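You operate a simulated robot arm through the tools that you are given. There is no shell and no other tool.

You are at the controls of a simulated robot arm. One attempt, no reset.

JOB
Zero the metre counter and crank 3 metres of yarn onto the reel.
Fine: the green lever frees the crank; lock it again after. Where these are worked on the way, their far stop is far enough and under half their travel is too little: green lever.

It is judged by the outcome, as a careful person would: the job done as asked, and still so three seconds after it is handed in. It fails if anything else is knocked over, pushed out of place, dropped, spilled or broken.

ROBOT AND FRAMES
A 7-joint arm with a fingered hand, fixed in place. Base frame: the origin is on the floor under the middle of its stand, x ahead of it, y to its left, z up; the work surface is at about z = 88. Lengths are in cm, angles in degrees, forces in N, time in s.
It reaches about 108.9 cm from its shoulder. Its first joint turns from -149.0 to 149.0 degrees. Payload 3.5 kg.
The TCP is the grasp point between the finger pads, 3 cm short of the fingertips. In the tool frame z runs along the fingers and y along their closing line. The gripper opens to 10.4 cm; its body begins 3.5 cm behind the TCP. The gripper is a hand of 4 fingers: y runs from the thumb to the fingers, the wrist lies at [-1.5, -11, -18.6] in the tool frame.
Orientation is told as [roll, pitch, yaw] about the base's x, y, z axes, in that order, counted from this pose: with the fingers straight down and the wrist toward the robot, the tool's x, y and z point along [0, 1, 0], [1, 0, 0] and [0, 0, -1] of the base frame.

CONTROLS
- The arm moves only by the tool nudge_tool. Its arguments are lists of equal length, an entry for each row: "linear": the shift along the tool's x, y, z in units of 50 mm (1.0 is 50 mm), a list of three; "rotation": the turn, a rotation vector about the tool's x, y, z in units of 5 degrees (1.0 is 5 degrees), a list of three. In form: {"linear": [[tx, ty, tz], ...], "rotation": [[wx, wy, wz], ...]}. A call has 1 to 20 rows; each row shifts and turns the commanded pose from where the row before left it, along the tool's axes as they then stand. A call with a number of a shift or a turn outside -1 to 1 is refused whole. Each row takes 0.2 s and may step no farther than 5 cm and 8.6 degrees from the row before; otherwise, the whole call is refused. Where a pose cannot be reached the arm comes as near as it can. A force on the tool above 40 N (or 10 N above the force at the start of the call, whichever is more), or a blocked arm, ends the call early, and 0.2 s more pass. In this call time passes only in rows, and 0.2 s behind the last. It gives the time, the measured TCP pose, the force on the tool (base axes), the opening and the grip force at its end, in the units of the frame above (readings bear some noise), with the torque about the TCP (base axes, N m) and any sound that the robot's microphone picked up.
- Cameras (640 x 400 px; columns grow to the right, rows downward): "scene" is fixed at [5.3, 65.04, 170.53]; the picture's right is [-0.24, -0.97, 0.00], its down [-0.61, 0.15, -0.78] and it looks along [0.75, -0.19, -0.63] (base axes); focal length 330 px, centre (320, 200). "wrist" rides on the gripper at [6.1, -9.2, -13] in the tool frame; the picture's right is [-0.81, 0.28, -0.52], its down [-0.53, -0.71, 0.46] and it looks along [-0.24, 0.64, 0.72] (tool axes); focal length 275 px, centre (320, 200). There is no depth. A picture from a camera that has moved, and an enlarged one, comes with that camera's place and axes in the base frame and with its lens.
- get_image(camera): a new picture of that camera. It takes no simulated time.
- move_column(by): slides the trunk up (or, below 0, down) by that many cm; the arm rides with it, the base frame stays. It gives what a move gives, with no picture.
- set_fingers(index, middle, ring, thumb_bend, thumb_turn): sets how far each is bent, from 0 (flat) to 1 (curled in); at 0.3 the hand is open as for a grip, at 0.7 the pads meet at the TCP. One left out holds its place. A second passes; each finger stops where it meets its share of the squeeze, and holds until it gets a number again. It is the only way to open and close the hand. It gives what a move gives, with no picture; readings hold the bend of each and the force on the fingers (four entries, about 0 where the hand has none), thumb and palm. thumb_turn goes from beside the hand (0) to across from the fingers (1), as for a grip.
- zoom(camera, box): a new picture of the part [left, top, right, bottom] of that camera's present view, enlarged. It takes no simulated time.
- close_job(): hands the job in; it is judged then, once.

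Places have to be worked out from the pictures, the camera data and where the tool is seen. Open the gripper and draw the arm clear of the work before you hand the job in, unless the task says otherwise.

The tools are called after "Emit:" by a JSON object that holds its "fn" and its "kwargs". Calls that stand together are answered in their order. nudge_tool: Moves the arm, as the interface text tells. Its arguments: {"type":"object","properties":{"linear":{"type":"array"},"rotation":{"type":"array"}},"required":["linear","rotation"]} The other tools are called the same way: move_column (by) moves the trunk up or down; set_fingers (index, middle, ring, thumb_bend, thumb_turn) moves the fingers one by one; get_image (camera) takes a picture; zoom (camera, box) takes an enlarged picture of a part of a camera's view; close_job () hands the job in.

At the start:

```text
time: 0.0
ee_pos: [42.57, 43.16, 135.01]
tool_rot: [0.1, 0.0, -0.1]
force: [-0.3, -0.1, 0.1]
wrist_torque: [-0.02, -0.01, 0.01]
finger_gap: 10.36
grip_force: 0.0
shape: jaw
bend: [0.3, 0.3, 0.3, 0.3, 0.98]
finger forces: [0.1, 0.0, 0.1, 0.0, 0.0, 0.0]
trunk travel left (down, up): [-65.0, 6.0]
```

scene: 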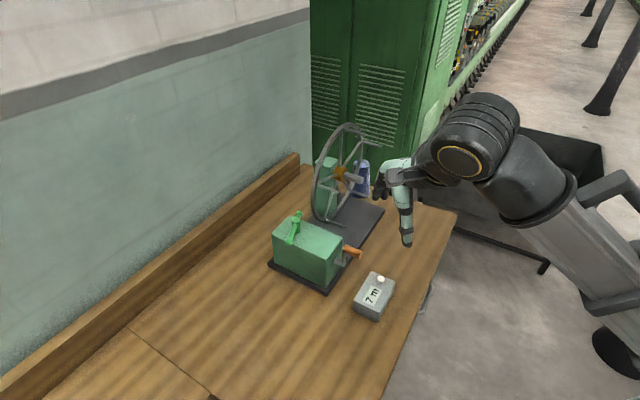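
wrist: 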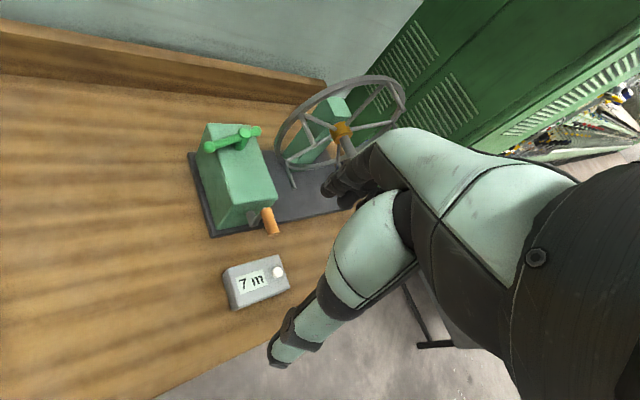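

I'll take enlarged pictures first, to locate the lever, the crank, the counter and its button.

Emit:
{"fn": "zoom", "kwargs": {"camera": "scene", "box": [250, 110, 430, 330]}}

Emit:
{"fn": "zoom", "kwargs": {"camera": "wrist", "box": [170, 60, 430, 320]}}

Emit:
{"fn": "zoom", "kwargs": {"camera": "scene", "box": [340, 255, 410, 325]}}

```text
1.82 times, centred on (340, 220) of scene
camera zoom: at [5.3, 65.04, 170.53], right [-0.24, -0.97, 0.0], down [-0.61, 0.15, -0.78], along [0.75, -0.19, -0.63], focal length 599 px, centre (284, 164)
```

zoom: 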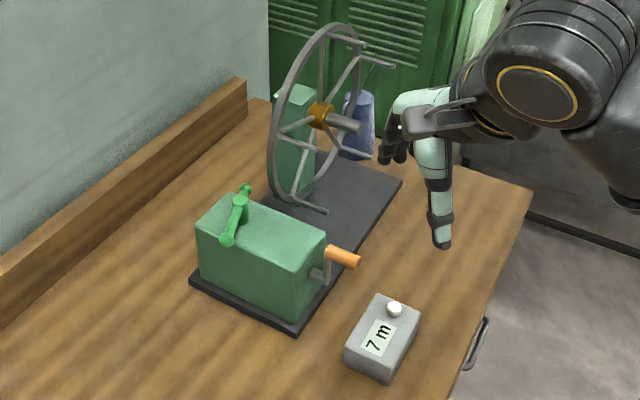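

```text
1.54 times, centred on (300, 190) of wrist
camera zoom: at [33.35, 49.3, 148.05], right [0.28, -0.81, 0.52], down [-0.71, -0.53, -0.46], along [0.64, -0.24, -0.72], focal length 424 px, centre (351, 215)
```

zoom: 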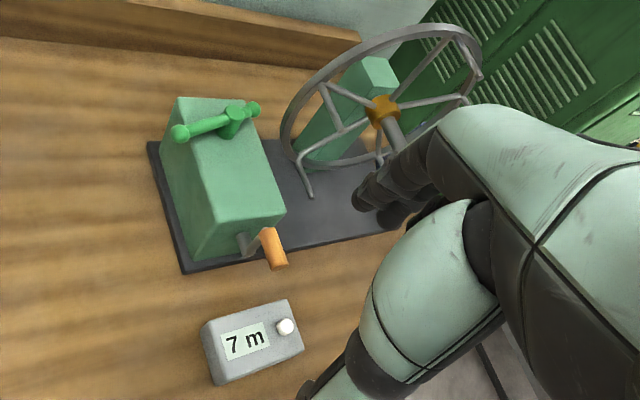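

```text
5.71 times, centred on (375, 290) of scene
camera zoom: at [5.3, 65.04, 170.53], right [-0.24, -0.97, 0.0], down [-0.61, 0.15, -0.78], along [0.75, -0.19, -0.63], focal length 1883 px, centre (6, -314)
```

zoom: 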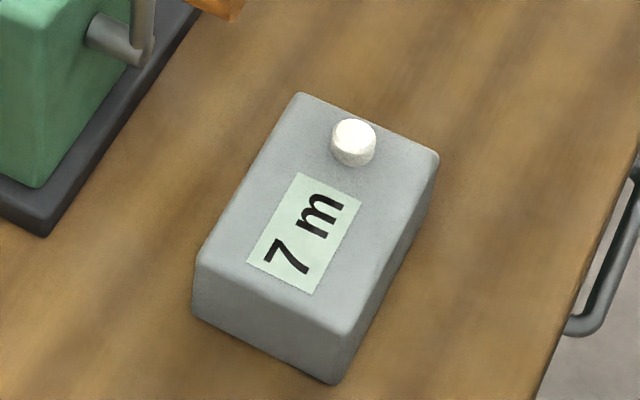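

Next I enlarge the lever and the crank in both cameras, to work out their shape and axes.

Emit:
{"fn": "zoom", "kwargs": {"camera": "scene", "box": [265, 200, 325, 250]}}

Emit:
{"fn": "zoom", "kwargs": {"camera": "scene", "box": [310, 225, 380, 295]}}

Emit:
{"fn": "zoom", "kwargs": {"camera": "wrist", "box": [185, 110, 295, 240]}}

Emit:
{"fn": "zoom", "kwargs": {"camera": "scene", "box": [300, 110, 400, 240]}}

```text
8.00 times, centred on (295, 225) of scene
camera zoom: at [5.3, 65.04, 170.53], right [-0.24, -0.97, 0.0], down [-0.61, 0.15, -0.78], along [0.75, -0.19, -0.63], focal length 2636 px, centre (520, 0)
```

zoom: 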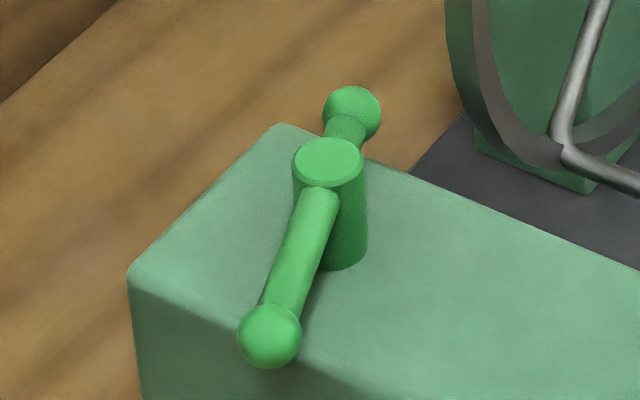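

```text
5.71 times, centred on (345, 260) of scene
camera zoom: at [5.3, 65.04, 170.53], right [-0.24, -0.97, 0.0], down [-0.61, 0.15, -0.78], along [0.75, -0.19, -0.63], focal length 1883 px, centre (177, -143)
```

zoom: 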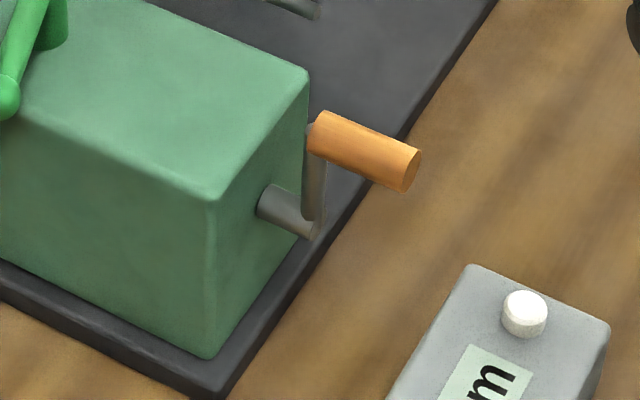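

```text
3.08 times, centred on (240, 175) of wrist
camera zoom: at [33.35, 49.3, 148.05], right [0.28, -0.81, 0.52], down [-0.71, -0.53, -0.46], along [0.64, -0.24, -0.72], focal length 847 px, centre (566, 277)
```

zoom: 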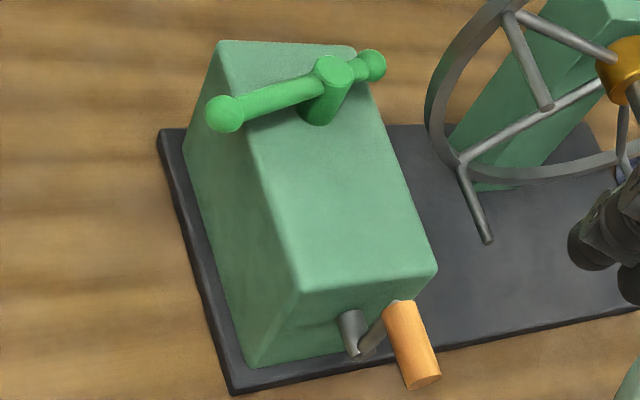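

```text
3.08 times, centred on (350, 175) of scene
camera zoom: at [5.3, 65.04, 170.53], right [-0.24, -0.97, 0.0], down [-0.61, 0.15, -0.78], along [0.75, -0.19, -0.63], focal length 1014 px, centre (228, 277)
```

zoom: 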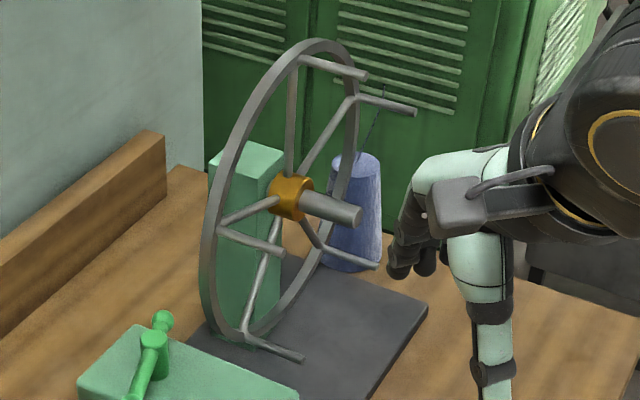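

The machine's base plate is turned about -44° in the base frame. The crank handle is at the top of its circle near (60,42,105), with its hub near (62,44,98). The lever ball is near (66,58,107), and the counter button is near (58.2,33.7,93). I enlarge the hand in both cameras to see how the fingers lie.

Emit:
{"fn": "zoom", "kwargs": {"camera": "scene", "box": [360, 90, 520, 250]}}

Emit:
{"fn": "zoom", "kwargs": {"camera": "wrist", "box": [240, 120, 560, 400]}}

```text
2.50 times, centred on (440, 170) of scene
camera zoom: at [5.3, 65.04, 170.53], right [-0.24, -0.97, 0.0], down [-0.61, 0.15, -0.78], along [0.75, -0.19, -0.63], focal length 824 px, centre (20, 275)
```

zoom: 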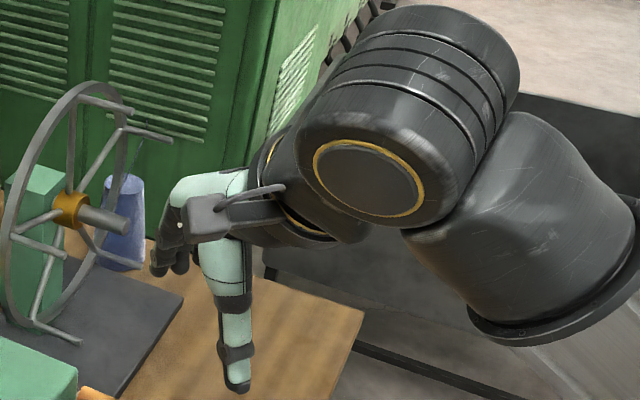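

```text
1.43 times, centred on (400, 260) of wrist
camera zoom: at [33.35, 49.3, 148.05], right [0.28, -0.81, 0.52], down [-0.71, -0.53, -0.46], along [0.64, -0.24, -0.72], focal length 393 px, centre (206, 114)
```

zoom: 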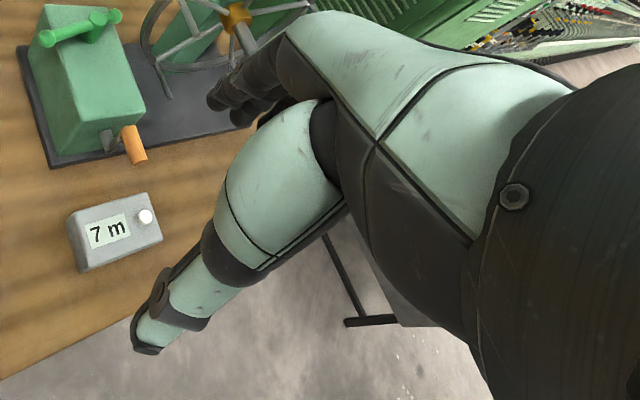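

The thumb is the straight digit nearest the robot and the three fingers are beyond it, with the TCP between them. I curl everything but the middle finger here in free space, to see whether it can serve as a single poking finger.

Emit:
{"fn": "set_fingers", "kwargs": {"index": 1.0, "middle": 0.4, "ring": 1.0, "thumb_bend": 0.3, "thumb_turn": 0.0}}

Emit:
{"fn": "get_image", "kwargs": {"camera": "wrist"}}

Emit:
{"fn": "zoom", "kwargs": {"camera": "scene", "box": [340, 120, 480, 260]}}

```text
time: 1.0
ee_pos: [42.69, 43.1, 134.97]
tool_rot: [0.0, 0.0, 0.0]
force: [-0.4, 0.2, -0.9]
wrist_torque: [-0.02, 0.0, 0.04]
finger_gap: 9.23
grip_force: 0.0
shape: fingers
bend: [1.0, 0.4, 1.0, 0.3, 0.0]
finger forces: [0.0, 0.0, 0.0, 0.0, 0.0, 0.0]
trunk travel left (down, up): [-65.0, 6.0]
```

```text
taken
camera wrist: at [33.35, 49.3, 148.05], right [0.28, -0.81, 0.52], down [-0.71, -0.53, -0.46], along [0.64, -0.24, -0.72], focal length 275 px, centre (320, 200)
```

wrist: 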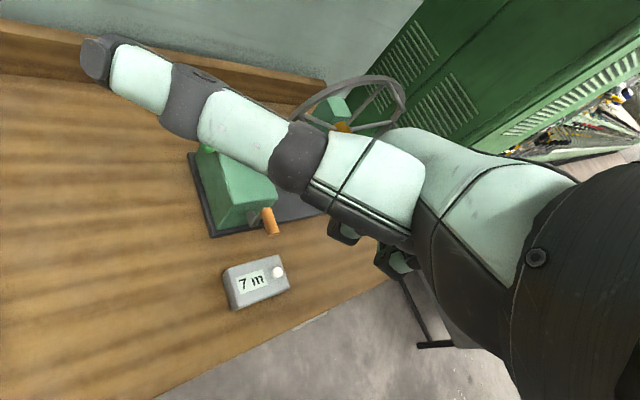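

```text
2.86 times, centred on (410, 190) of scene
camera zoom: at [5.3, 65.04, 170.53], right [-0.24, -0.97, 0.0], down [-0.61, 0.15, -0.78], along [0.75, -0.19, -0.63], focal length 941 px, centre (63, 229)
```

zoom: 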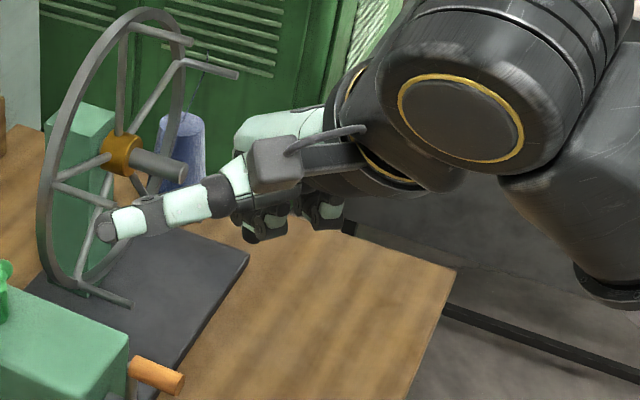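

With its turn at 0 the thumb only sticks out sideways, which is in the way. With the thumb turned across and straight, and the fingers curled, it should be a good downward pointer, so I set that and look.

Emit:
{"fn": "set_fingers", "kwargs": {"index": 1.0, "middle": 1.0, "ring": 1.0, "thumb_bend": 0.3, "thumb_turn": 1.0}}

Emit:
{"fn": "get_image", "kwargs": {"camera": "wrist"}}

Emit:
{"fn": "zoom", "kwargs": {"camera": "scene", "box": [340, 120, 480, 260]}}

```text
time: 2.0
ee_pos: [42.52, 43.21, 135.03]
tool_rot: [-0.1, 0.0, -0.1]
force: [-0.6, -0.5, -0.1]
wrist_torque: [-0.03, -0.01, 0.03]
finger_gap: 6.54
grip_force: 0.0
shape: fingers
bend: [1.0, 1.0, 1.0, 0.3, 0.97]
finger forces: [0.1, 0.0, 0.0, 0.0, 0.0, 0.0]
trunk travel left (down, up): [-65.0, 6.0]
```

```text
taken
camera wrist: at [33.35, 49.3, 148.05], right [0.28, -0.81, 0.52], down [-0.71, -0.53, -0.46], along [0.64, -0.24, -0.72], focal length 275 px, centre (320, 200)
```

wrist: 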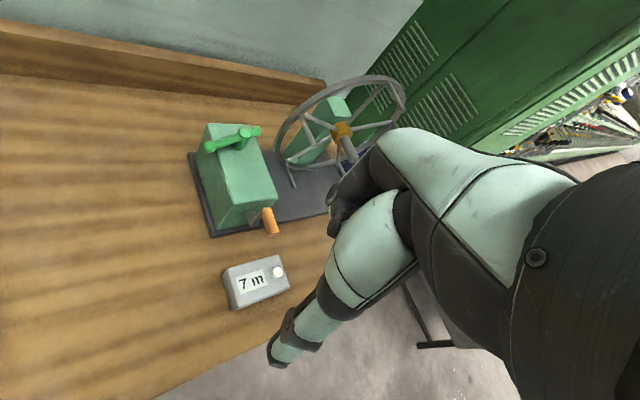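

```text
2.86 times, centred on (410, 190) of scene
camera zoom: at [5.3, 65.04, 170.53], right [-0.24, -0.97, 0.0], down [-0.61, 0.15, -0.78], along [0.75, -0.19, -0.63], focal length 941 px, centre (63, 229)
```

zoom: 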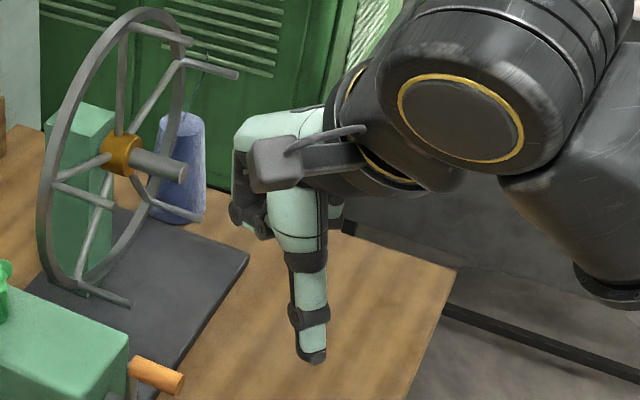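

The thumb pointer works, but it would bring the camera and palm close to the crank and wheel. A finger pointer keeps the hand body on the robot side, so I extend the middle finger and tuck the thumb.

Emit:
{"fn": "set_fingers", "kwargs": {"index": 1.0, "middle": 0.5, "ring": 1.0, "thumb_bend": 0.8, "thumb_turn": 1.0}}

Emit:
{"fn": "get_image", "kwargs": {"camera": "wrist"}}

Emit:
{"fn": "zoom", "kwargs": {"camera": "scene", "box": [340, 120, 480, 260]}}

```text
time: 3.0
ee_pos: [42.6, 43.1, 134.95]
tool_rot: [0.1, 0.0, 0.0]
force: [-0.8, -0.1, -0.5]
wrist_torque: [0.01, 0.02, 0.01]
finger_gap: 4.05
grip_force: 0.1
shape: fingers
bend: [1.0, 0.5, 1.0, 0.79, 1.0]
finger forces: [0.0, 0.1, 0.0, 0.0, 0.0, 0.1]
trunk travel left (down, up): [-65.0, 6.0]
```

```text
taken
camera wrist: at [33.35, 49.3, 148.05], right [0.28, -0.81, 0.52], down [-0.71, -0.53, -0.46], along [0.64, -0.24, -0.72], focal length 275 px, centre (320, 200)
```

wrist: 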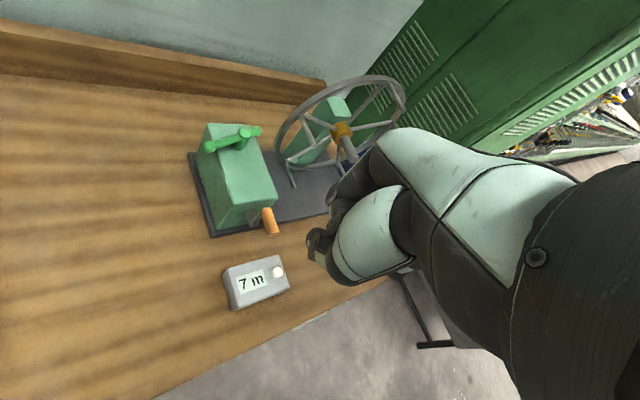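

```text
2.86 times, centred on (410, 190) of scene
camera zoom: at [5.3, 65.04, 170.53], right [-0.24, -0.97, 0.0], down [-0.61, 0.15, -0.78], along [0.75, -0.19, -0.63], focal length 941 px, centre (63, 229)
```

zoom: 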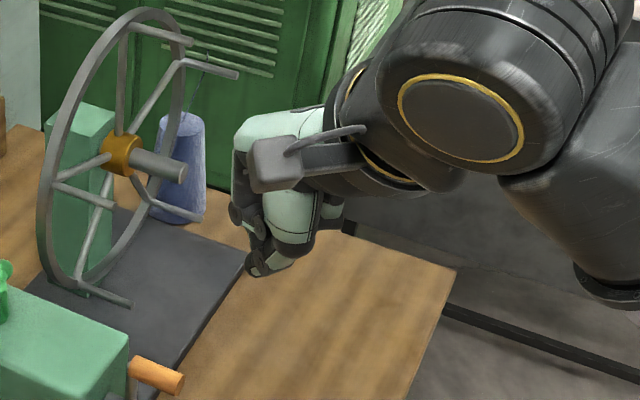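

The thumb and middle finger overlap here. I make a compact two-digit beak instead, with the middle finger and thumb meeting at the TCP, which puts the tip about 3 cm below the TCP.

Emit:
{"fn": "set_fingers", "kwargs": {"index": 1.0, "middle": 0.7, "ring": 1.0, "thumb_bend": 0.7, "thumb_turn": 1.0}}

Emit:
{"fn": "get_image", "kwargs": {"camera": "wrist"}}

Emit:
{"fn": "zoom", "kwargs": {"camera": "scene", "box": [340, 120, 480, 260]}}

```text
time: 4.0
ee_pos: [42.51, 43.28, 135.0]
tool_rot: [0.1, -0.1, 0.0]
force: [0.4, -0.4, -0.7]
wrist_torque: [0.0, 0.01, 0.01]
finger_gap: 4.63
grip_force: 0.1
shape: fingers
bend: [1.0, 0.7, 1.0, 0.7, 1.0]
finger forces: [0.0, 0.0, 0.0, 0.0, 0.0, 0.0]
trunk travel left (down, up): [-65.0, 6.0]
```

```text
taken
camera wrist: at [33.35, 49.3, 148.05], right [0.28, -0.81, 0.52], down [-0.71, -0.53, -0.46], along [0.64, -0.24, -0.72], focal length 275 px, centre (320, 200)
```

wrist: 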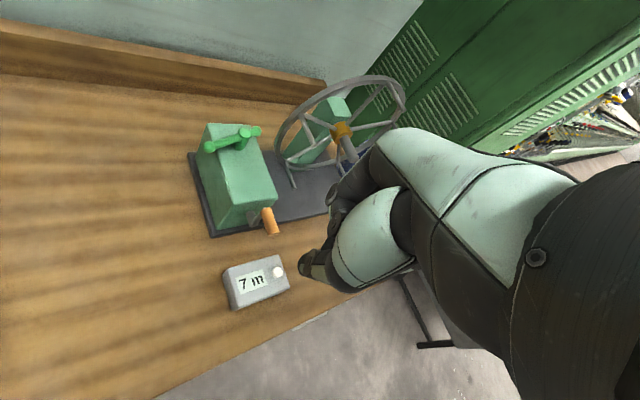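

```text
2.86 times, centred on (410, 190) of scene
camera zoom: at [5.3, 65.04, 170.53], right [-0.24, -0.97, 0.0], down [-0.61, 0.15, -0.78], along [0.75, -0.19, -0.63], focal length 941 px, centre (63, 229)
```

zoom: 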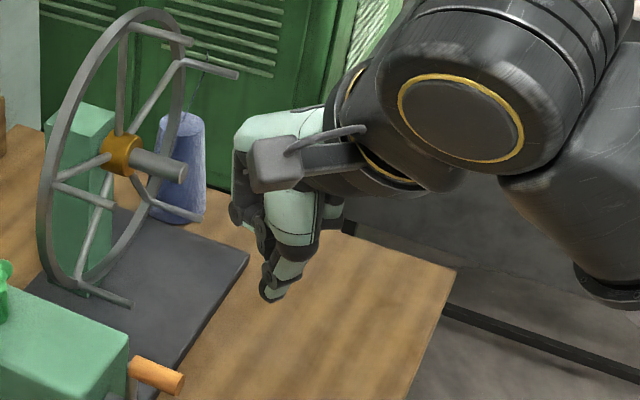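

The beak tip lies at about tool (0.1, -0.8, 3.0). I carry it over the counter, stopping well above the button at TCP z ≈ 112.

Emit:
{"fn": "nudge_tool", "kwargs": {"linear": [[-0.24, 0.41, 0.575], [-0.24, 0.41, 0.575], [-0.24, 0.41, 0.575], [-0.24, 0.41, 0.575], [-0.24, 0.41, 0.575], [-0.24, 0.41, 0.575], [-0.24, 0.41, 0.575], [-0.24, 0.41, 0.575]], "rotation": [[0, 0, 0], [0, 0, 0], [0, 0, 0], [0, 0, 0], [0, 0, 0], [0, 0, 0], [0, 0, 0], [0, 0, 0]]}}

Emit:
{"fn": "get_image", "kwargs": {"camera": "scene"}}

Emit:
{"fn": "get_image", "kwargs": {"camera": "wrist"}}

```text
time: 5.8
ee_pos: [59.13, 33.65, 111.91]
tool_rot: [0.0, 0.0, 0.0]
force: [-0.1, -0.9, -0.6]
wrist_torque: [0.01, 0.02, 0.05]
finger_gap: 4.62
grip_force: 0.1
shape: fingers
bend: [1.0, 0.7, 1.0, 0.7, 1.0]
finger forces: [0.0, 0.0, 0.0, 0.0, 0.0, 0.0]
trunk travel left (down, up): [-65.0, 6.0]
```

```text
taken
```

scene: 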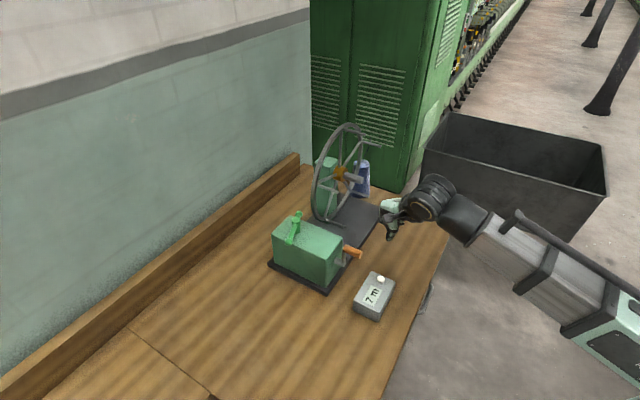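

```text
taken
camera wrist: at [50.0, 39.8, 125.06], right [0.28, -0.81, 0.52], down [-0.71, -0.53, -0.46], along [0.64, -0.24, -0.72], focal length 275 px, centre (320, 200)
```

wrist: 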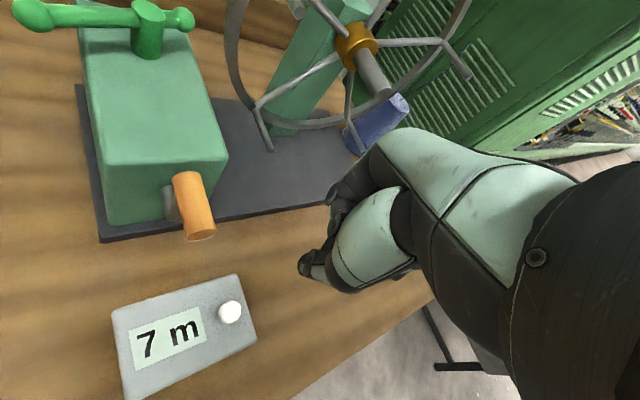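

From the new view the button is at about (57.8, 34.0, 93). I shift slightly and descend until the beak tip is about 2.5 cm above it.

Emit:
{"fn": "nudge_tool", "kwargs": {"linear": [[0.02, -0.03, 0.67], [0.02, -0.03, 0.67], [0.01, -0.02, 0.67], [0.01, -0.02, 0.67]], "rotation": [[0, 0, 0], [0, 0, 0], [0, 0, 0], [0, 0, 0]]}}

Emit:
{"fn": "zoom", "kwargs": {"camera": "scene", "box": [320, 210, 440, 330]}}

Emit:
{"fn": "get_image", "kwargs": {"camera": "wrist"}}

```text
time: 6.8
ee_pos: [58.37, 33.91, 98.68]
tool_rot: [0.0, 0.0, 0.0]
force: [-0.8, -0.1, 0.1]
wrist_torque: [-0.02, 0.01, -0.03]
finger_gap: 4.61
grip_force: 0.1
shape: fingers
bend: [1.0, 0.7, 1.0, 0.7, 1.0]
finger forces: [0.1, 0.0, 0.1, 0.1, 0.0, 0.0]
trunk travel left (down, up): [-65.0, 6.0]
```

```text
3.33 times, centred on (380, 270) of scene
camera zoom: at [5.3, 65.04, 170.53], right [-0.24, -0.97, 0.0], down [-0.61, 0.15, -0.78], along [0.75, -0.19, -0.63], focal length 1098 px, centre (120, -33)
```

zoom: 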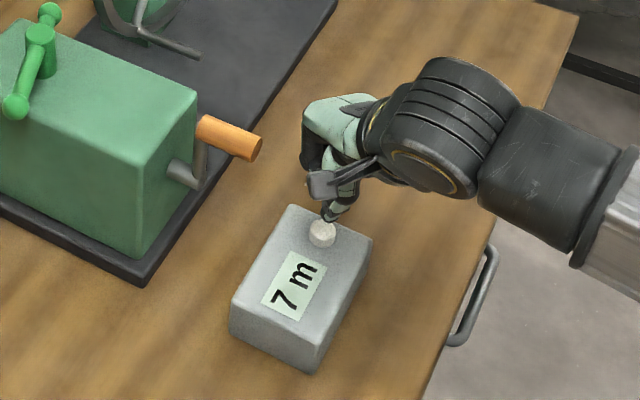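

```text
taken
camera wrist: at [49.2, 39.98, 111.68], right [0.28, -0.81, 0.52], down [-0.71, -0.53, -0.46], along [0.64, -0.24, -0.72], focal length 275 px, centre (320, 200)
```

wrist: 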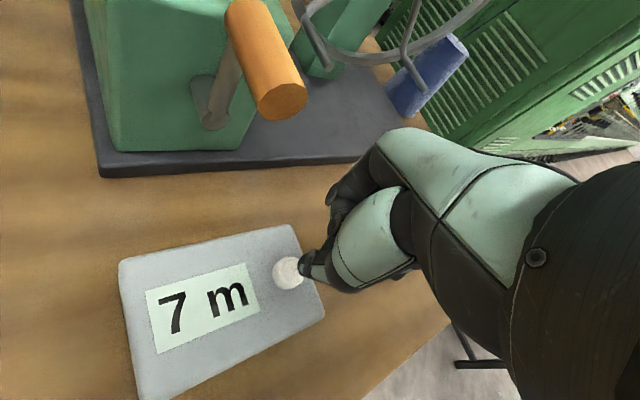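

The tip is above the button, which I now place at (57.8, 34.1, ~93). I shift 0.4 cm forward and go down in small steps, watching the force and the display.

Emit:
{"fn": "nudge_tool", "kwargs": {"linear": [[0.01, 0.08, 0.1], [0, 0, 0.1], [0, 0, 0.1], [0, 0, 0.1], [0, 0, 0.06]], "rotation": [[0, 0, 0], [0, 0, 0], [0, 0, 0], [0, 0, 0], [0, 0, 0]]}}

Emit:
{"fn": "get_image", "kwargs": {"camera": "wrist"}}

Emit:
{"fn": "zoom", "kwargs": {"camera": "scene", "box": [340, 240, 410, 320]}}

```text
time: 8.0
ee_pos: [58.91, 33.97, 96.4]
tool_rot: [0.1, -0.1, -0.1]
force: [-2.0, 1.8, 16.2]
wrist_torque: [0.09, 0.21, -0.04]
finger_gap: 4.56
grip_force: 7.5
shape: fingers
bend: [1.0, 0.7, 1.0, 0.71, 1.0]
finger forces: [0.0, 0.1, 0.1, 0.2, 15.5, 0.0]
trunk travel left (down, up): [-65.0, 6.0]
heard: click
```

```text
taken
camera wrist: at [49.59, 40.0, 109.44], right [0.27, -0.81, 0.52], down [-0.71, -0.53, -0.46], along [0.65, -0.24, -0.72], focal length 275 px, centre (320, 200)
```

wrist: 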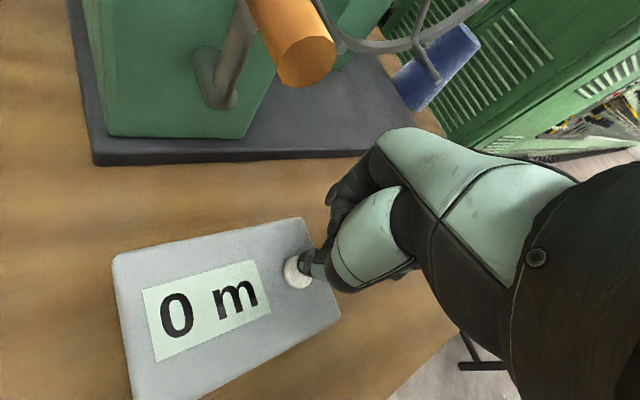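

```text
5.00 times, centred on (375, 280) of scene
camera zoom: at [5.3, 65.04, 170.53], right [-0.24, -0.97, 0.0], down [-0.61, 0.15, -0.78], along [0.75, -0.19, -0.63], focal length 1647 px, centre (45, -200)
```

zoom: 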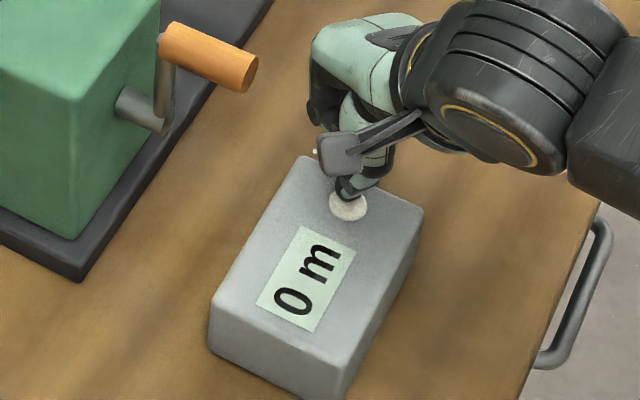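

The click was heard and the counter reads "0 m". I lift straight off the button, then carry the hand back toward the open table on the left, clear of the wheel.

Emit:
{"fn": "nudge_tool", "kwargs": {"linear": [[0, 0, -0.3], [0, 0, -0.8], [0, 0, -0.9], [0, 0, -0.9], [0, 0, -0.9], [0, 0, -0.9], [0, 0, -0.9], [0.5, -0.5, 0], [0.6, -0.5, 0], [0.6, -0.5, 0], [0.6, -0.5, 0], [0.6, -0.3, 0], [0.6, -0.2, 0]], "rotation": [[0, 0, 0], [0, 0, 0], [0, 0, 0], [0, 0, 0], [0, 0, 0], [0, 0, 0], [0, 0, 0], [0, 0, 0], [0, 0, 0], [0, 0, 0], [0, 0, 0], [0, 0, 0], [0, 0, 0]]}}

Emit:
{"fn": "get_image", "kwargs": {"camera": "scene"}}

Emit:
{"fn": "get_image", "kwargs": {"camera": "wrist"}}

```text
time: 10.8
ee_pos: [46.62, 51.46, 124.37]
tool_rot: [0.0, 0.1, 0.0]
force: [-0.5, -0.2, -0.1]
wrist_torque: [0.0, -0.02, 0.0]
finger_gap: 4.61
grip_force: 0.2
shape: fingers
bend: [1.0, 0.7, 1.0, 0.7, 1.0]
finger forces: [0.1, 0.1, 0.0, 0.0, 0.0, 0.1]
trunk travel left (down, up): [-65.0, 6.0]
```

```text
taken
```

scene: 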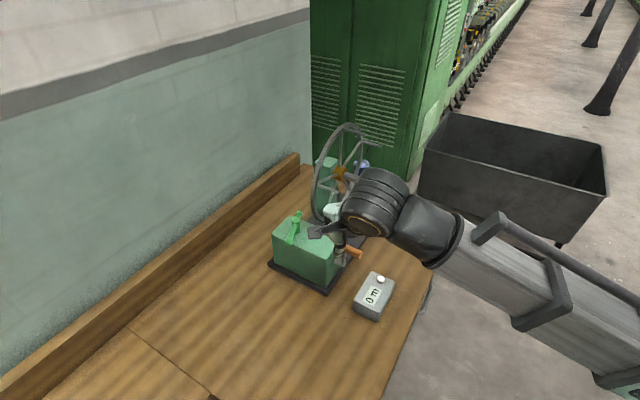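

```text
taken
camera wrist: at [37.45, 57.56, 137.41], right [0.27, -0.81, 0.52], down [-0.71, -0.53, -0.46], along [0.64, -0.24, -0.72], focal length 275 px, centre (320, 200)
```

wrist: 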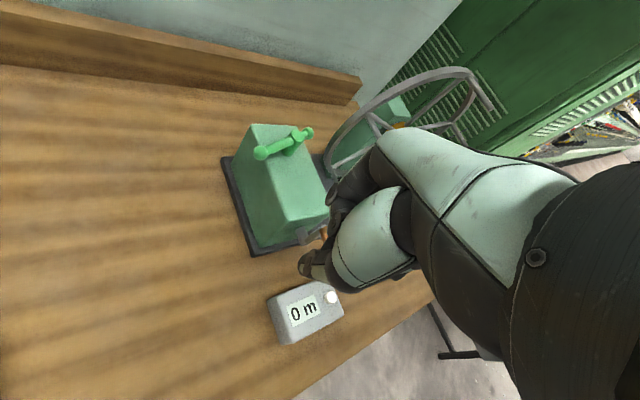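

The lever is now well fixed by several views: post about (73.8, 55.1), long ball about (66.8, 58.4, 106), with the wheel rim close by on the far side. I move left over open table and turn the hand to yaw -45, so it can come to the lever from the left, away from the wheel.

Emit:
{"fn": "nudge_tool", "kwargs": {"linear": [[0.72, 0.05, 0], [0.72, 0.05, 0], [0.72, 0.05, 0], [0.72, 0.05, 0], [0, 0, 0], [0, 0, 0], [0, 0, 0], [0, 0, 0], [0, 0, 0], [0, 0, 0], [0, 0, 0], [0, 0, 0], [0, 0, 0]], "rotation": [[0, 0, 0], [0, 0, 0], [0, 0, 0], [0, 0, 0], [0, 0, 1], [0, 0, 1], [0, 0, 1], [0, 0, 1], [0, 0, 1], [0, 0, 1], [0, 0, 1], [0, 0, 1], [0, 0, 1]]}}

Emit:
{"fn": "get_image", "kwargs": {"camera": "scene"}}

Emit:
{"fn": "get_image", "kwargs": {"camera": "wrist"}}

```text
time: 13.6
ee_pos: [48.18, 65.73, 123.59]
tool_rot: [0.7, 0.2, -44.5]
force: [0.7, 0.4, 0.4]
wrist_torque: [0.03, 0.05, 0.03]
finger_gap: 4.66
grip_force: 0.0
shape: fingers
bend: [1.0, 0.7, 1.0, 0.7, 1.0]
finger forces: [0.1, 0.0, 0.0, 0.1, 0.0, 0.0]
out of reach, approached as far as the arm can: row 13
trunk travel left (down, up): [-65.0, 6.0]
```

```text
taken
```

scene: 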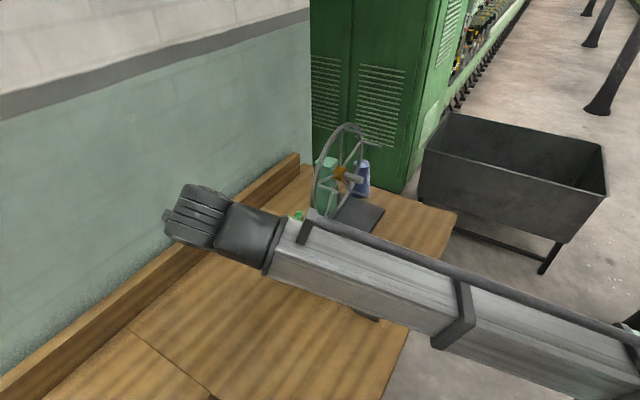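

```text
taken
camera wrist: at [45.82, 76.45, 136.63], right [-0.38, -0.77, 0.51], down [-0.88, 0.13, -0.46], along [0.29, -0.62, -0.73], focal length 275 px, centre (320, 200)
```

wrist: 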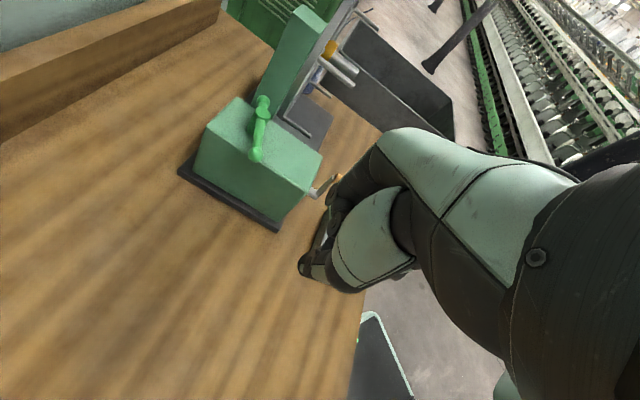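

Row 13 was at the edge of reach, so that hand direction is awkward there. The natural direction is yaw +45, with the wrist toward the robot and a lean to keep the hand off the wheel, so I turn back to that here over open table.

Emit:
{"fn": "nudge_tool", "kwargs": {"linear": [[0, 0, 0], [0, 0, 0], [0, 0, 0], [0, 0, 0], [0, 0, 0], [0, 0, 0], [0, 0, 0], [0, 0, 0], [0, 0, 0], [0, 0, 0], [0, 0, 0], [0, 0, 0], [0, 0, 0], [0, 0, 0], [0, 0, 0], [0, 0, 0], [0, 0, 0], [0, 0, 0]], "rotation": [[0, 0, -1], [0, 0, -1], [0, 0, -1], [0, 0, -1], [0, 0, -1], [0, 0, -1], [0, 0, -1], [0, 0, -1], [0, 0, -1], [0, 0, -1], [0, 0, -1], [0, 0, -1], [0, 0, -1], [0, 0, -1], [0, 0, -1], [0, 0, -1], [0, 0, -1], [0, 0, -1]]}}

Emit:
{"fn": "get_image", "kwargs": {"camera": "scene"}}

Emit:
{"fn": "get_image", "kwargs": {"camera": "wrist"}}

```text
time: 17.4
ee_pos: [48.06, 65.78, 123.63]
tool_rot: [0.0, 0.0, 45.1]
force: [0.7, 0.3, -0.1]
wrist_torque: [0.01, 0.01, -0.01]
finger_gap: 4.62
grip_force: 0.0
shape: fingers
bend: [1.0, 0.7, 1.0, 0.7, 1.0]
finger forces: [0.1, 0.0, 0.0, 0.1, 0.0, 0.1]
trunk travel left (down, up): [-65.0, 6.0]
```

```text
taken
```

scene: 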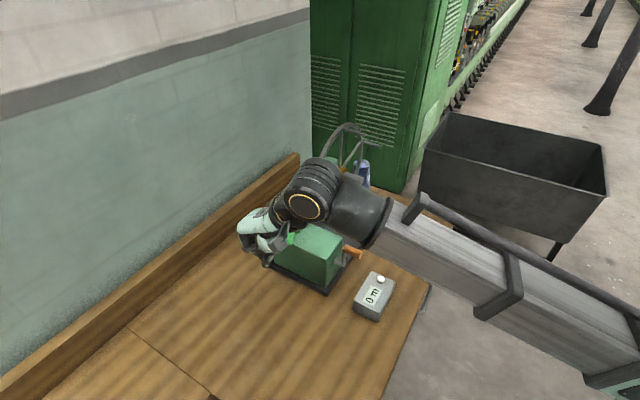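

```text
taken
camera wrist: at [37.28, 63.57, 136.54], right [0.77, -0.38, 0.52], down [-0.13, -0.88, -0.46], along [0.63, 0.28, -0.72], focal length 275 px, centre (320, 200)
```

wrist: 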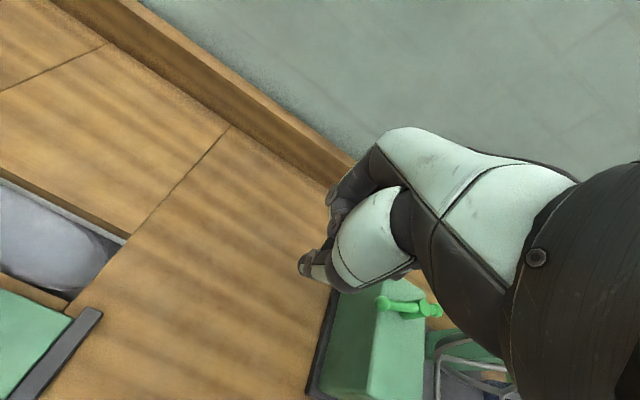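

That pose is reached exactly, with the wrist on the robot side. Now I lean the hand 25° so the fingertips point toward the machine while the palm stays left, and come nearer, stopping short of the lever.

Emit:
{"fn": "nudge_tool", "kwargs": {"linear": [[0, 0, 0], [0, 0, 0], [0, 0, 0], [0, 0, 0], [0, 0, 0], [-0.185, 0.175, 0.725], [-0.185, 0.175, 0.725], [-0.185, 0.175, 0.725], [-0.185, 0.175, 0.725]], "rotation": [[0, -1, 0], [0, -1, 0], [0, -1, 0], [0, -1, 0], [0, -1, 0], [0, 0, 0], [0, 0, 0], [0, 0, 0], [0, 0, 0]]}}

Emit:
{"fn": "get_image", "kwargs": {"camera": "scene"}}

Emit:
{"fn": "get_image", "kwargs": {"camera": "wrist"}}

```text
time: 19.4
ee_pos: [57.19, 61.81, 111.87]
tool_rot: [-25.0, 0.1, 45.1]
force: [-0.1, 0.0, 0.5]
wrist_torque: [-0.01, 0.01, 0.03]
finger_gap: 4.61
grip_force: 0.0
shape: fingers
bend: [1.0, 0.7, 1.0, 0.7, 1.0]
finger forces: [0.0, 0.0, 0.0, 0.1, 0.1, 0.0]
trunk travel left (down, up): [-65.0, 6.0]
```

```text
taken
```

scene: 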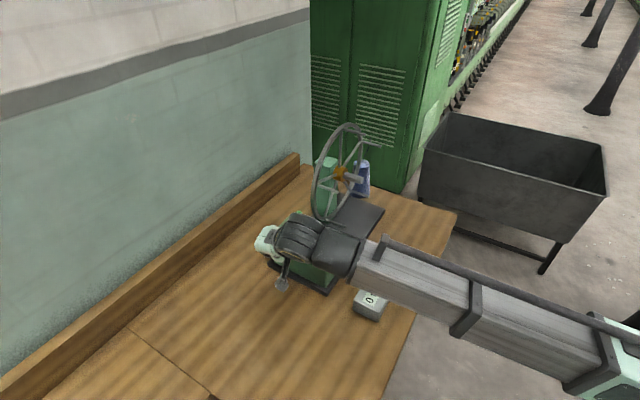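

```text
taken
camera wrist: at [42.86, 63.1, 121.06], right [0.56, -0.17, 0.81], down [-0.03, -0.98, -0.19], along [0.83, 0.08, -0.55], focal length 275 px, centre (320, 200)
```

wrist: 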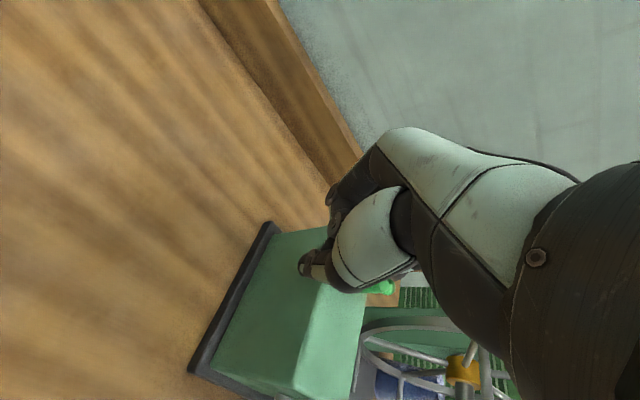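

The hand leans as planned and is clear of the wheel. I now bring the beak down to L≈4.3, D≈84, z≈107.5, on the robot side of the lever ball and not yet touching it. (L runs along the plate, D is depth toward the wall.)

Emit:
{"fn": "nudge_tool", "kwargs": {"linear": [[-0.25, 0, 0.36], [-0.25, 0, 0.36], [-0.25, 0, 0.36], [-0.25, 0, 0.36]], "rotation": [[0, 0, 0], [0, 0, 0], [0, 0, 0], [0, 0, 0]]}}

Emit:
{"fn": "zoom", "kwargs": {"camera": "scene", "box": [240, 170, 400, 310]}}

Emit:
{"fn": "get_image", "kwargs": {"camera": "wrist"}}

```text
time: 20.4
ee_pos: [62.53, 56.46, 107.66]
tool_rot: [-24.9, 0.0, 45.0]
force: [0.0, -0.2, 0.0]
wrist_torque: [-0.02, -0.03, -0.02]
finger_gap: 4.6
grip_force: 0.2
shape: fingers
bend: [1.0, 0.7, 1.0, 0.7, 1.0]
finger forces: [0.0, 0.1, 0.1, 0.1, 0.0, 0.0]
trunk travel left (down, up): [-65.0, 6.0]
```

```text
2.86 times, centred on (320, 240) of scene
camera zoom: at [5.3, 65.04, 170.53], right [-0.24, -0.97, 0.0], down [-0.61, 0.15, -0.78], along [0.75, -0.19, -0.63], focal length 941 px, centre (320, 86)
```

zoom: 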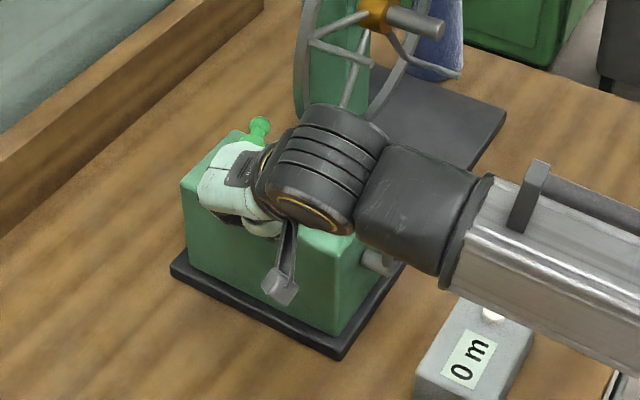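

```text
taken
camera wrist: at [48.22, 57.68, 116.89], right [0.56, -0.17, 0.81], down [-0.03, -0.98, -0.19], along [0.83, 0.08, -0.55], focal length 275 px, centre (320, 200)
```

wrist: 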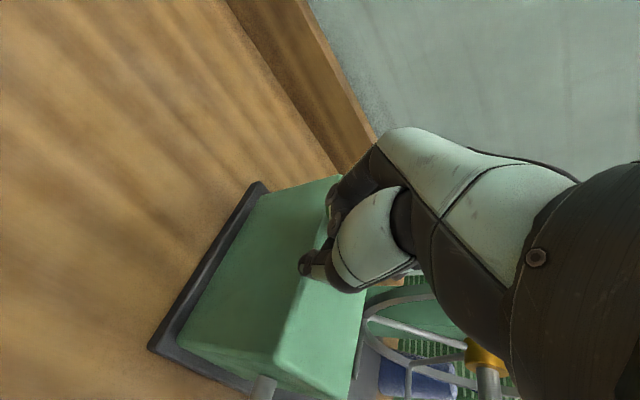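

The lever is hidden by the hand in both views, so I go by the readings. I push gently along +D in half-centimetre rows and watch the force.

Emit:
{"fn": "nudge_tool", "kwargs": {"linear": [[0, 0.1, 0], [0, 0.1, 0], [0, 0.1, 0], [0, 0.1, 0], [0, 0.1, 0]], "rotation": [[0, 0, 0], [0, 0, 0], [0, 0, 0], [0, 0, 0], [0, 0, 0]]}}

Emit:
{"fn": "zoom", "kwargs": {"camera": "scene", "box": [260, 190, 320, 260]}}

Emit:
{"fn": "zoom", "kwargs": {"camera": "wrist", "box": [240, 150, 480, 330]}}

```text
time: 21.6
ee_pos: [64.36, 57.87, 107.76]
tool_rot: [-25.1, 0.0, 44.9]
force: [-9.1, -14.1, 9.6]
wrist_torque: [-0.06, -0.16, -0.2]
finger_gap: 4.69
grip_force: 9.0
shape: fingers
bend: [1.0, 0.71, 1.0, 0.69, 1.0]
finger forces: [0.0, 18.2, 0.0, 0.1, 0.0, 0.1]
trunk travel left (down, up): [-65.0, 6.0]
```

```text
5.71 times, centred on (290, 225) of scene
camera zoom: at [5.3, 65.04, 170.53], right [-0.24, -0.97, 0.0], down [-0.61, 0.15, -0.78], along [0.75, -0.19, -0.63], focal length 1883 px, centre (491, 57)
```

zoom: 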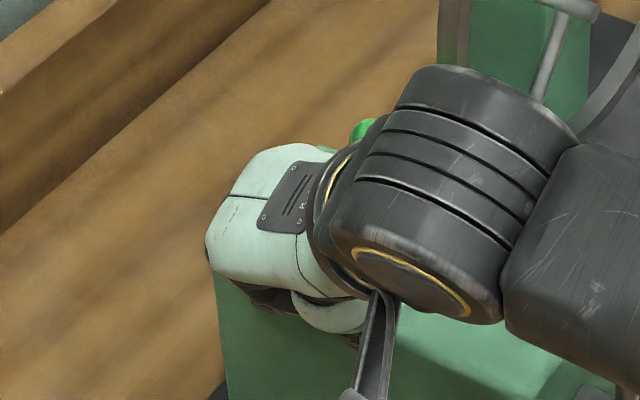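

```text
2.22 times, centred on (360, 240) of wrist
camera zoom: at [50.03, 59.16, 117.01], right [0.56, -0.17, 0.81], down [-0.03, -0.98, -0.19], along [0.83, 0.08, -0.55], focal length 612 px, centre (231, 111)
```

zoom: 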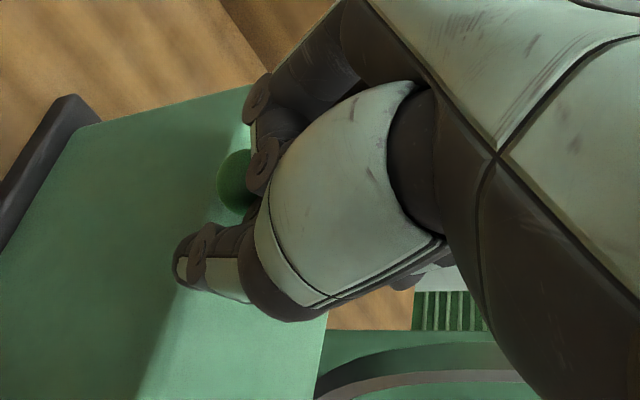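

The middle finger meets the ball with about 18 N, and the ball has not visibly moved yet. I press a few millimetres more to tell friction from a stop.

Emit:
{"fn": "nudge_tool", "kwargs": {"linear": [[0, 0.05, 0], [0, 0.05, 0], [0, 0.05, 0]], "rotation": [[0, 0, 0], [0, 0, 0], [0, 0, 0]]}}

Emit:
{"fn": "zoom", "kwargs": {"camera": "wrist", "box": [240, 150, 480, 330]}}

```text
time: 22.4
ee_pos: [64.8, 58.39, 107.71]
tool_rot: [-25.0, -0.2, 45.0]
force: [-8.1, -14.6, 13.6]
wrist_torque: [-0.11, -0.11, -0.15]
finger_gap: 4.68
grip_force: 10.0
shape: fingers
bend: [1.0, 0.71, 1.0, 0.69, 1.0]
finger forces: [0.0, 19.7, 0.0, 0.0, 0.0, 0.0]
trunk travel left (down, up): [-65.0, 6.0]
```

```text
2.22 times, centred on (360, 240) of wrist
camera zoom: at [50.54, 59.65, 116.97], right [0.56, -0.17, 0.81], down [-0.03, -0.98, -0.19], along [0.83, 0.08, -0.55], focal length 612 px, centre (231, 111)
```

zoom: 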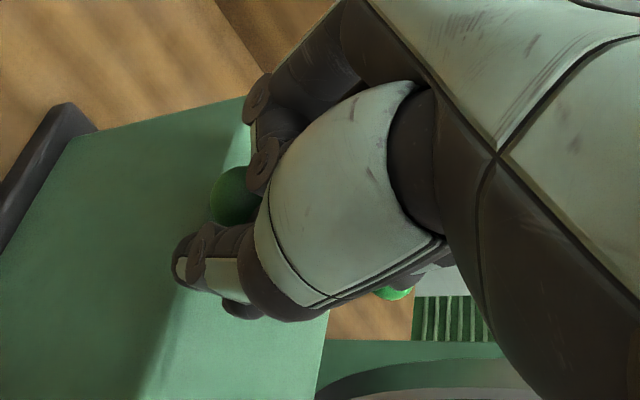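

The hand advanced about 0.6 cm but the ball hardly moved, and the upward force rose, so the finger is riding over the ball. I back off and check the lever's actual position.

Emit:
{"fn": "nudge_tool", "kwargs": {"linear": [[0, -0.3, 0], [0, -0.4, 0], [0.3, -0.4, -0.6], [0.6, 0, -0.6], [0.8, 0, -0.5]], "rotation": [[0, 0, 0], [0, 0, 0], [0, 0, 0], [0, 0, 0], [0, 0, 0]]}}

Emit:
{"fn": "get_image", "kwargs": {"camera": "wrist"}}

Emit:
{"fn": "get_image", "kwargs": {"camera": "scene"}}

```text
time: 23.6
ee_pos: [53.12, 63.04, 111.39]
tool_rot: [-25.1, 0.0, 44.9]
force: [0.2, -0.2, -0.6]
wrist_torque: [0.0, 0.01, -0.02]
finger_gap: 4.61
grip_force: 0.1
shape: fingers
bend: [1.0, 0.7, 1.0, 0.7, 1.0]
finger forces: [0.1, 0.0, 0.1, 0.0, 0.0, 0.0]
trunk travel left (down, up): [-65.0, 6.0]
```

```text
taken
camera wrist: at [38.85, 64.29, 120.73], right [0.56, -0.17, 0.81], down [-0.03, -0.98, -0.19], along [0.83, 0.08, -0.55], focal length 275 px, centre (320, 200)
```

wrist: 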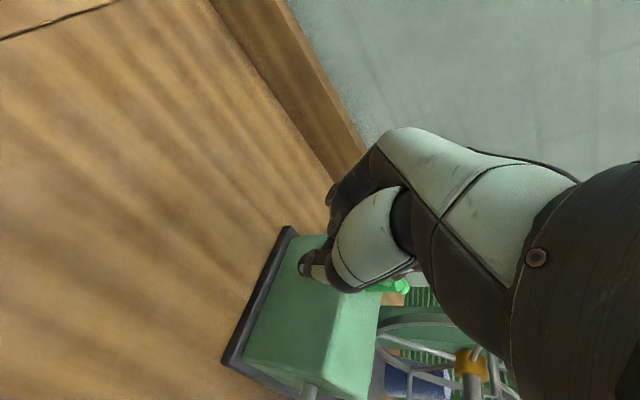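

```text
taken
```

scene: 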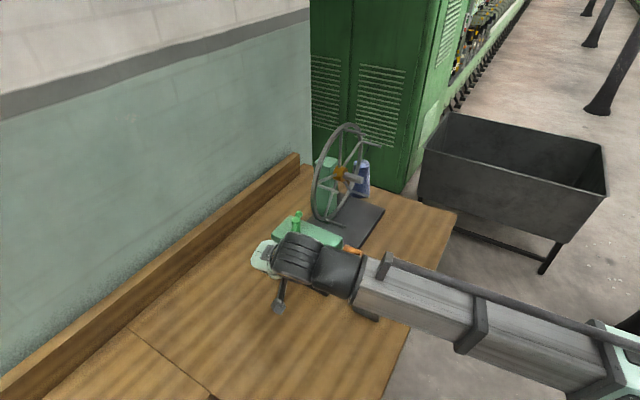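

I enlarge the lever in the scene view to see whether it turned.

Emit:
{"fn": "zoom", "kwargs": {"camera": "scene", "box": [265, 200, 325, 250]}}

Emit:
{"fn": "zoom", "kwargs": {"camera": "wrist", "box": [280, 200, 440, 330]}}

```text
8.00 times, centred on (295, 225) of scene
camera zoom: at [5.3, 65.04, 170.53], right [-0.24, -0.97, 0.0], down [-0.61, 0.15, -0.78], along [0.75, -0.19, -0.63], focal length 2636 px, centre (520, 0)
```

zoom: 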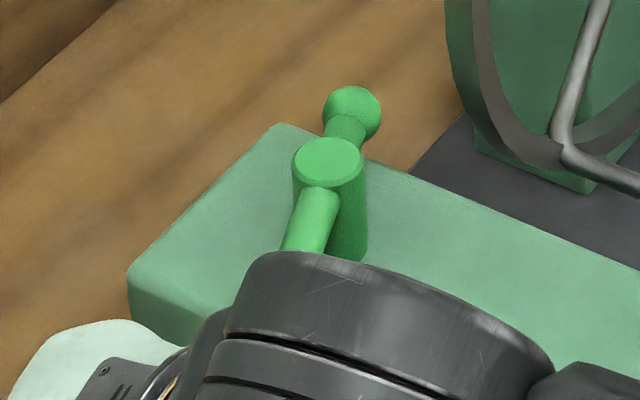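

```text
3.08 times, centred on (360, 265) of wrist
camera zoom: at [38.85, 64.29, 120.73], right [0.56, -0.17, 0.81], down [-0.03, -0.98, -0.19], along [0.83, 0.08, -0.55], focal length 847 px, centre (197, 0)
```

zoom: 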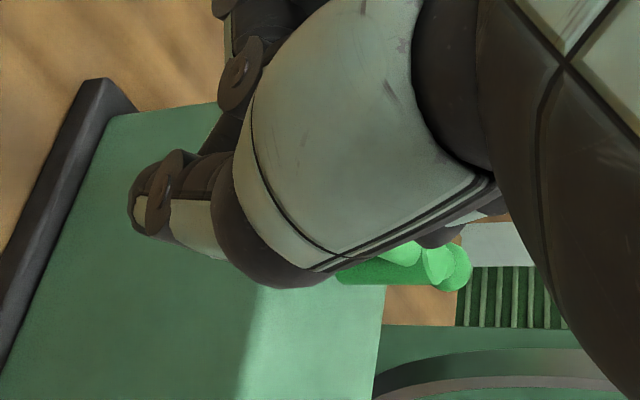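

The short ball sits exactly where it was, so the lever is at its stop in that direction and must turn the other way, with the ball coming toward the robot. Recomputing the wheel from its five peg elbows puts its rim at L ≥ 17, so there is more room than I thought. I straighten the hand and make a hooked middle finger with the thumb open, to pull the bar from behind.

Emit:
{"fn": "nudge_tool", "kwargs": {"linear": [[0, 0, -0.5], [0, 0, 0], [0, 0, 0], [0, 0, 0], [0, 0, 0], [0, 0, 0]], "rotation": [[0, 0, 0], [0, 1, 0], [0, 1, 0], [0, 1, 0], [0, 1, 0], [0, 1, 0]]}}

Emit:
{"fn": "set_fingers", "kwargs": {"index": 1.0, "middle": 0.4, "ring": 1.0, "thumb_bend": 0.25, "thumb_turn": 1.0}}

Emit:
{"fn": "get_image", "kwargs": {"camera": "scene"}}

Emit:
{"fn": "get_image", "kwargs": {"camera": "wrist"}}

```text
time: 25.0
ee_pos: [52.42, 63.22, 113.96]
tool_rot: [0.1, 0.0, 45.0]
force: [0.0, 0.4, 0.4]
wrist_torque: [0.03, 0.01, -0.02]
finger_gap: 4.58
grip_force: 0.1
shape: fingers
bend: [1.0, 0.7, 1.0, 0.7, 1.0]
finger forces: [0.1, 0.0, 0.0, 0.0, 0.1, 0.1]
trunk travel left (down, up): [-65.0, 6.0]
```

```text
time: 26.0
ee_pos: [52.41, 63.39, 113.86]
tool_rot: [-0.1, 0.0, 45.0]
force: [0.4, 0.1, 0.3]
wrist_torque: [0.01, 0.0, 0.02]
finger_gap: 6.73
grip_force: 0.1
shape: fingers
bend: [1.0, 0.4, 1.0, 0.25, 0.97]
finger forces: [0.0, 0.1, 0.0, 0.0, 0.0, 0.0]
trunk travel left (down, up): [-65.0, 6.0]
```

```text
taken
```

scene: 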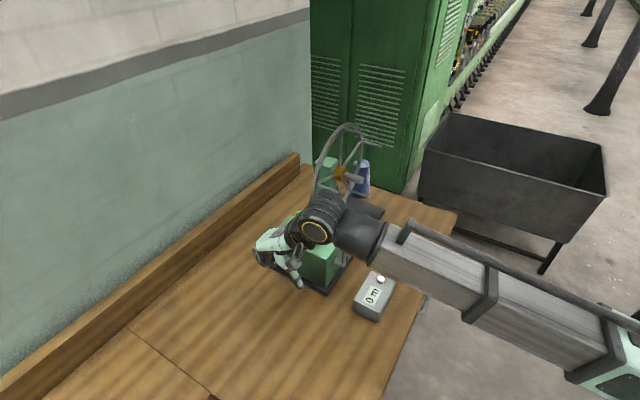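

```text
taken
camera wrist: at [41.53, 61.15, 126.92], right [0.77, -0.38, 0.52], down [-0.13, -0.88, -0.46], along [0.63, 0.28, -0.72], focal length 275 px, centre (320, 200)
```

wrist: 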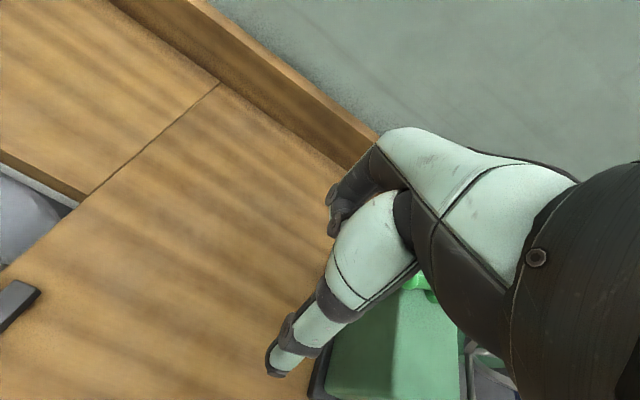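

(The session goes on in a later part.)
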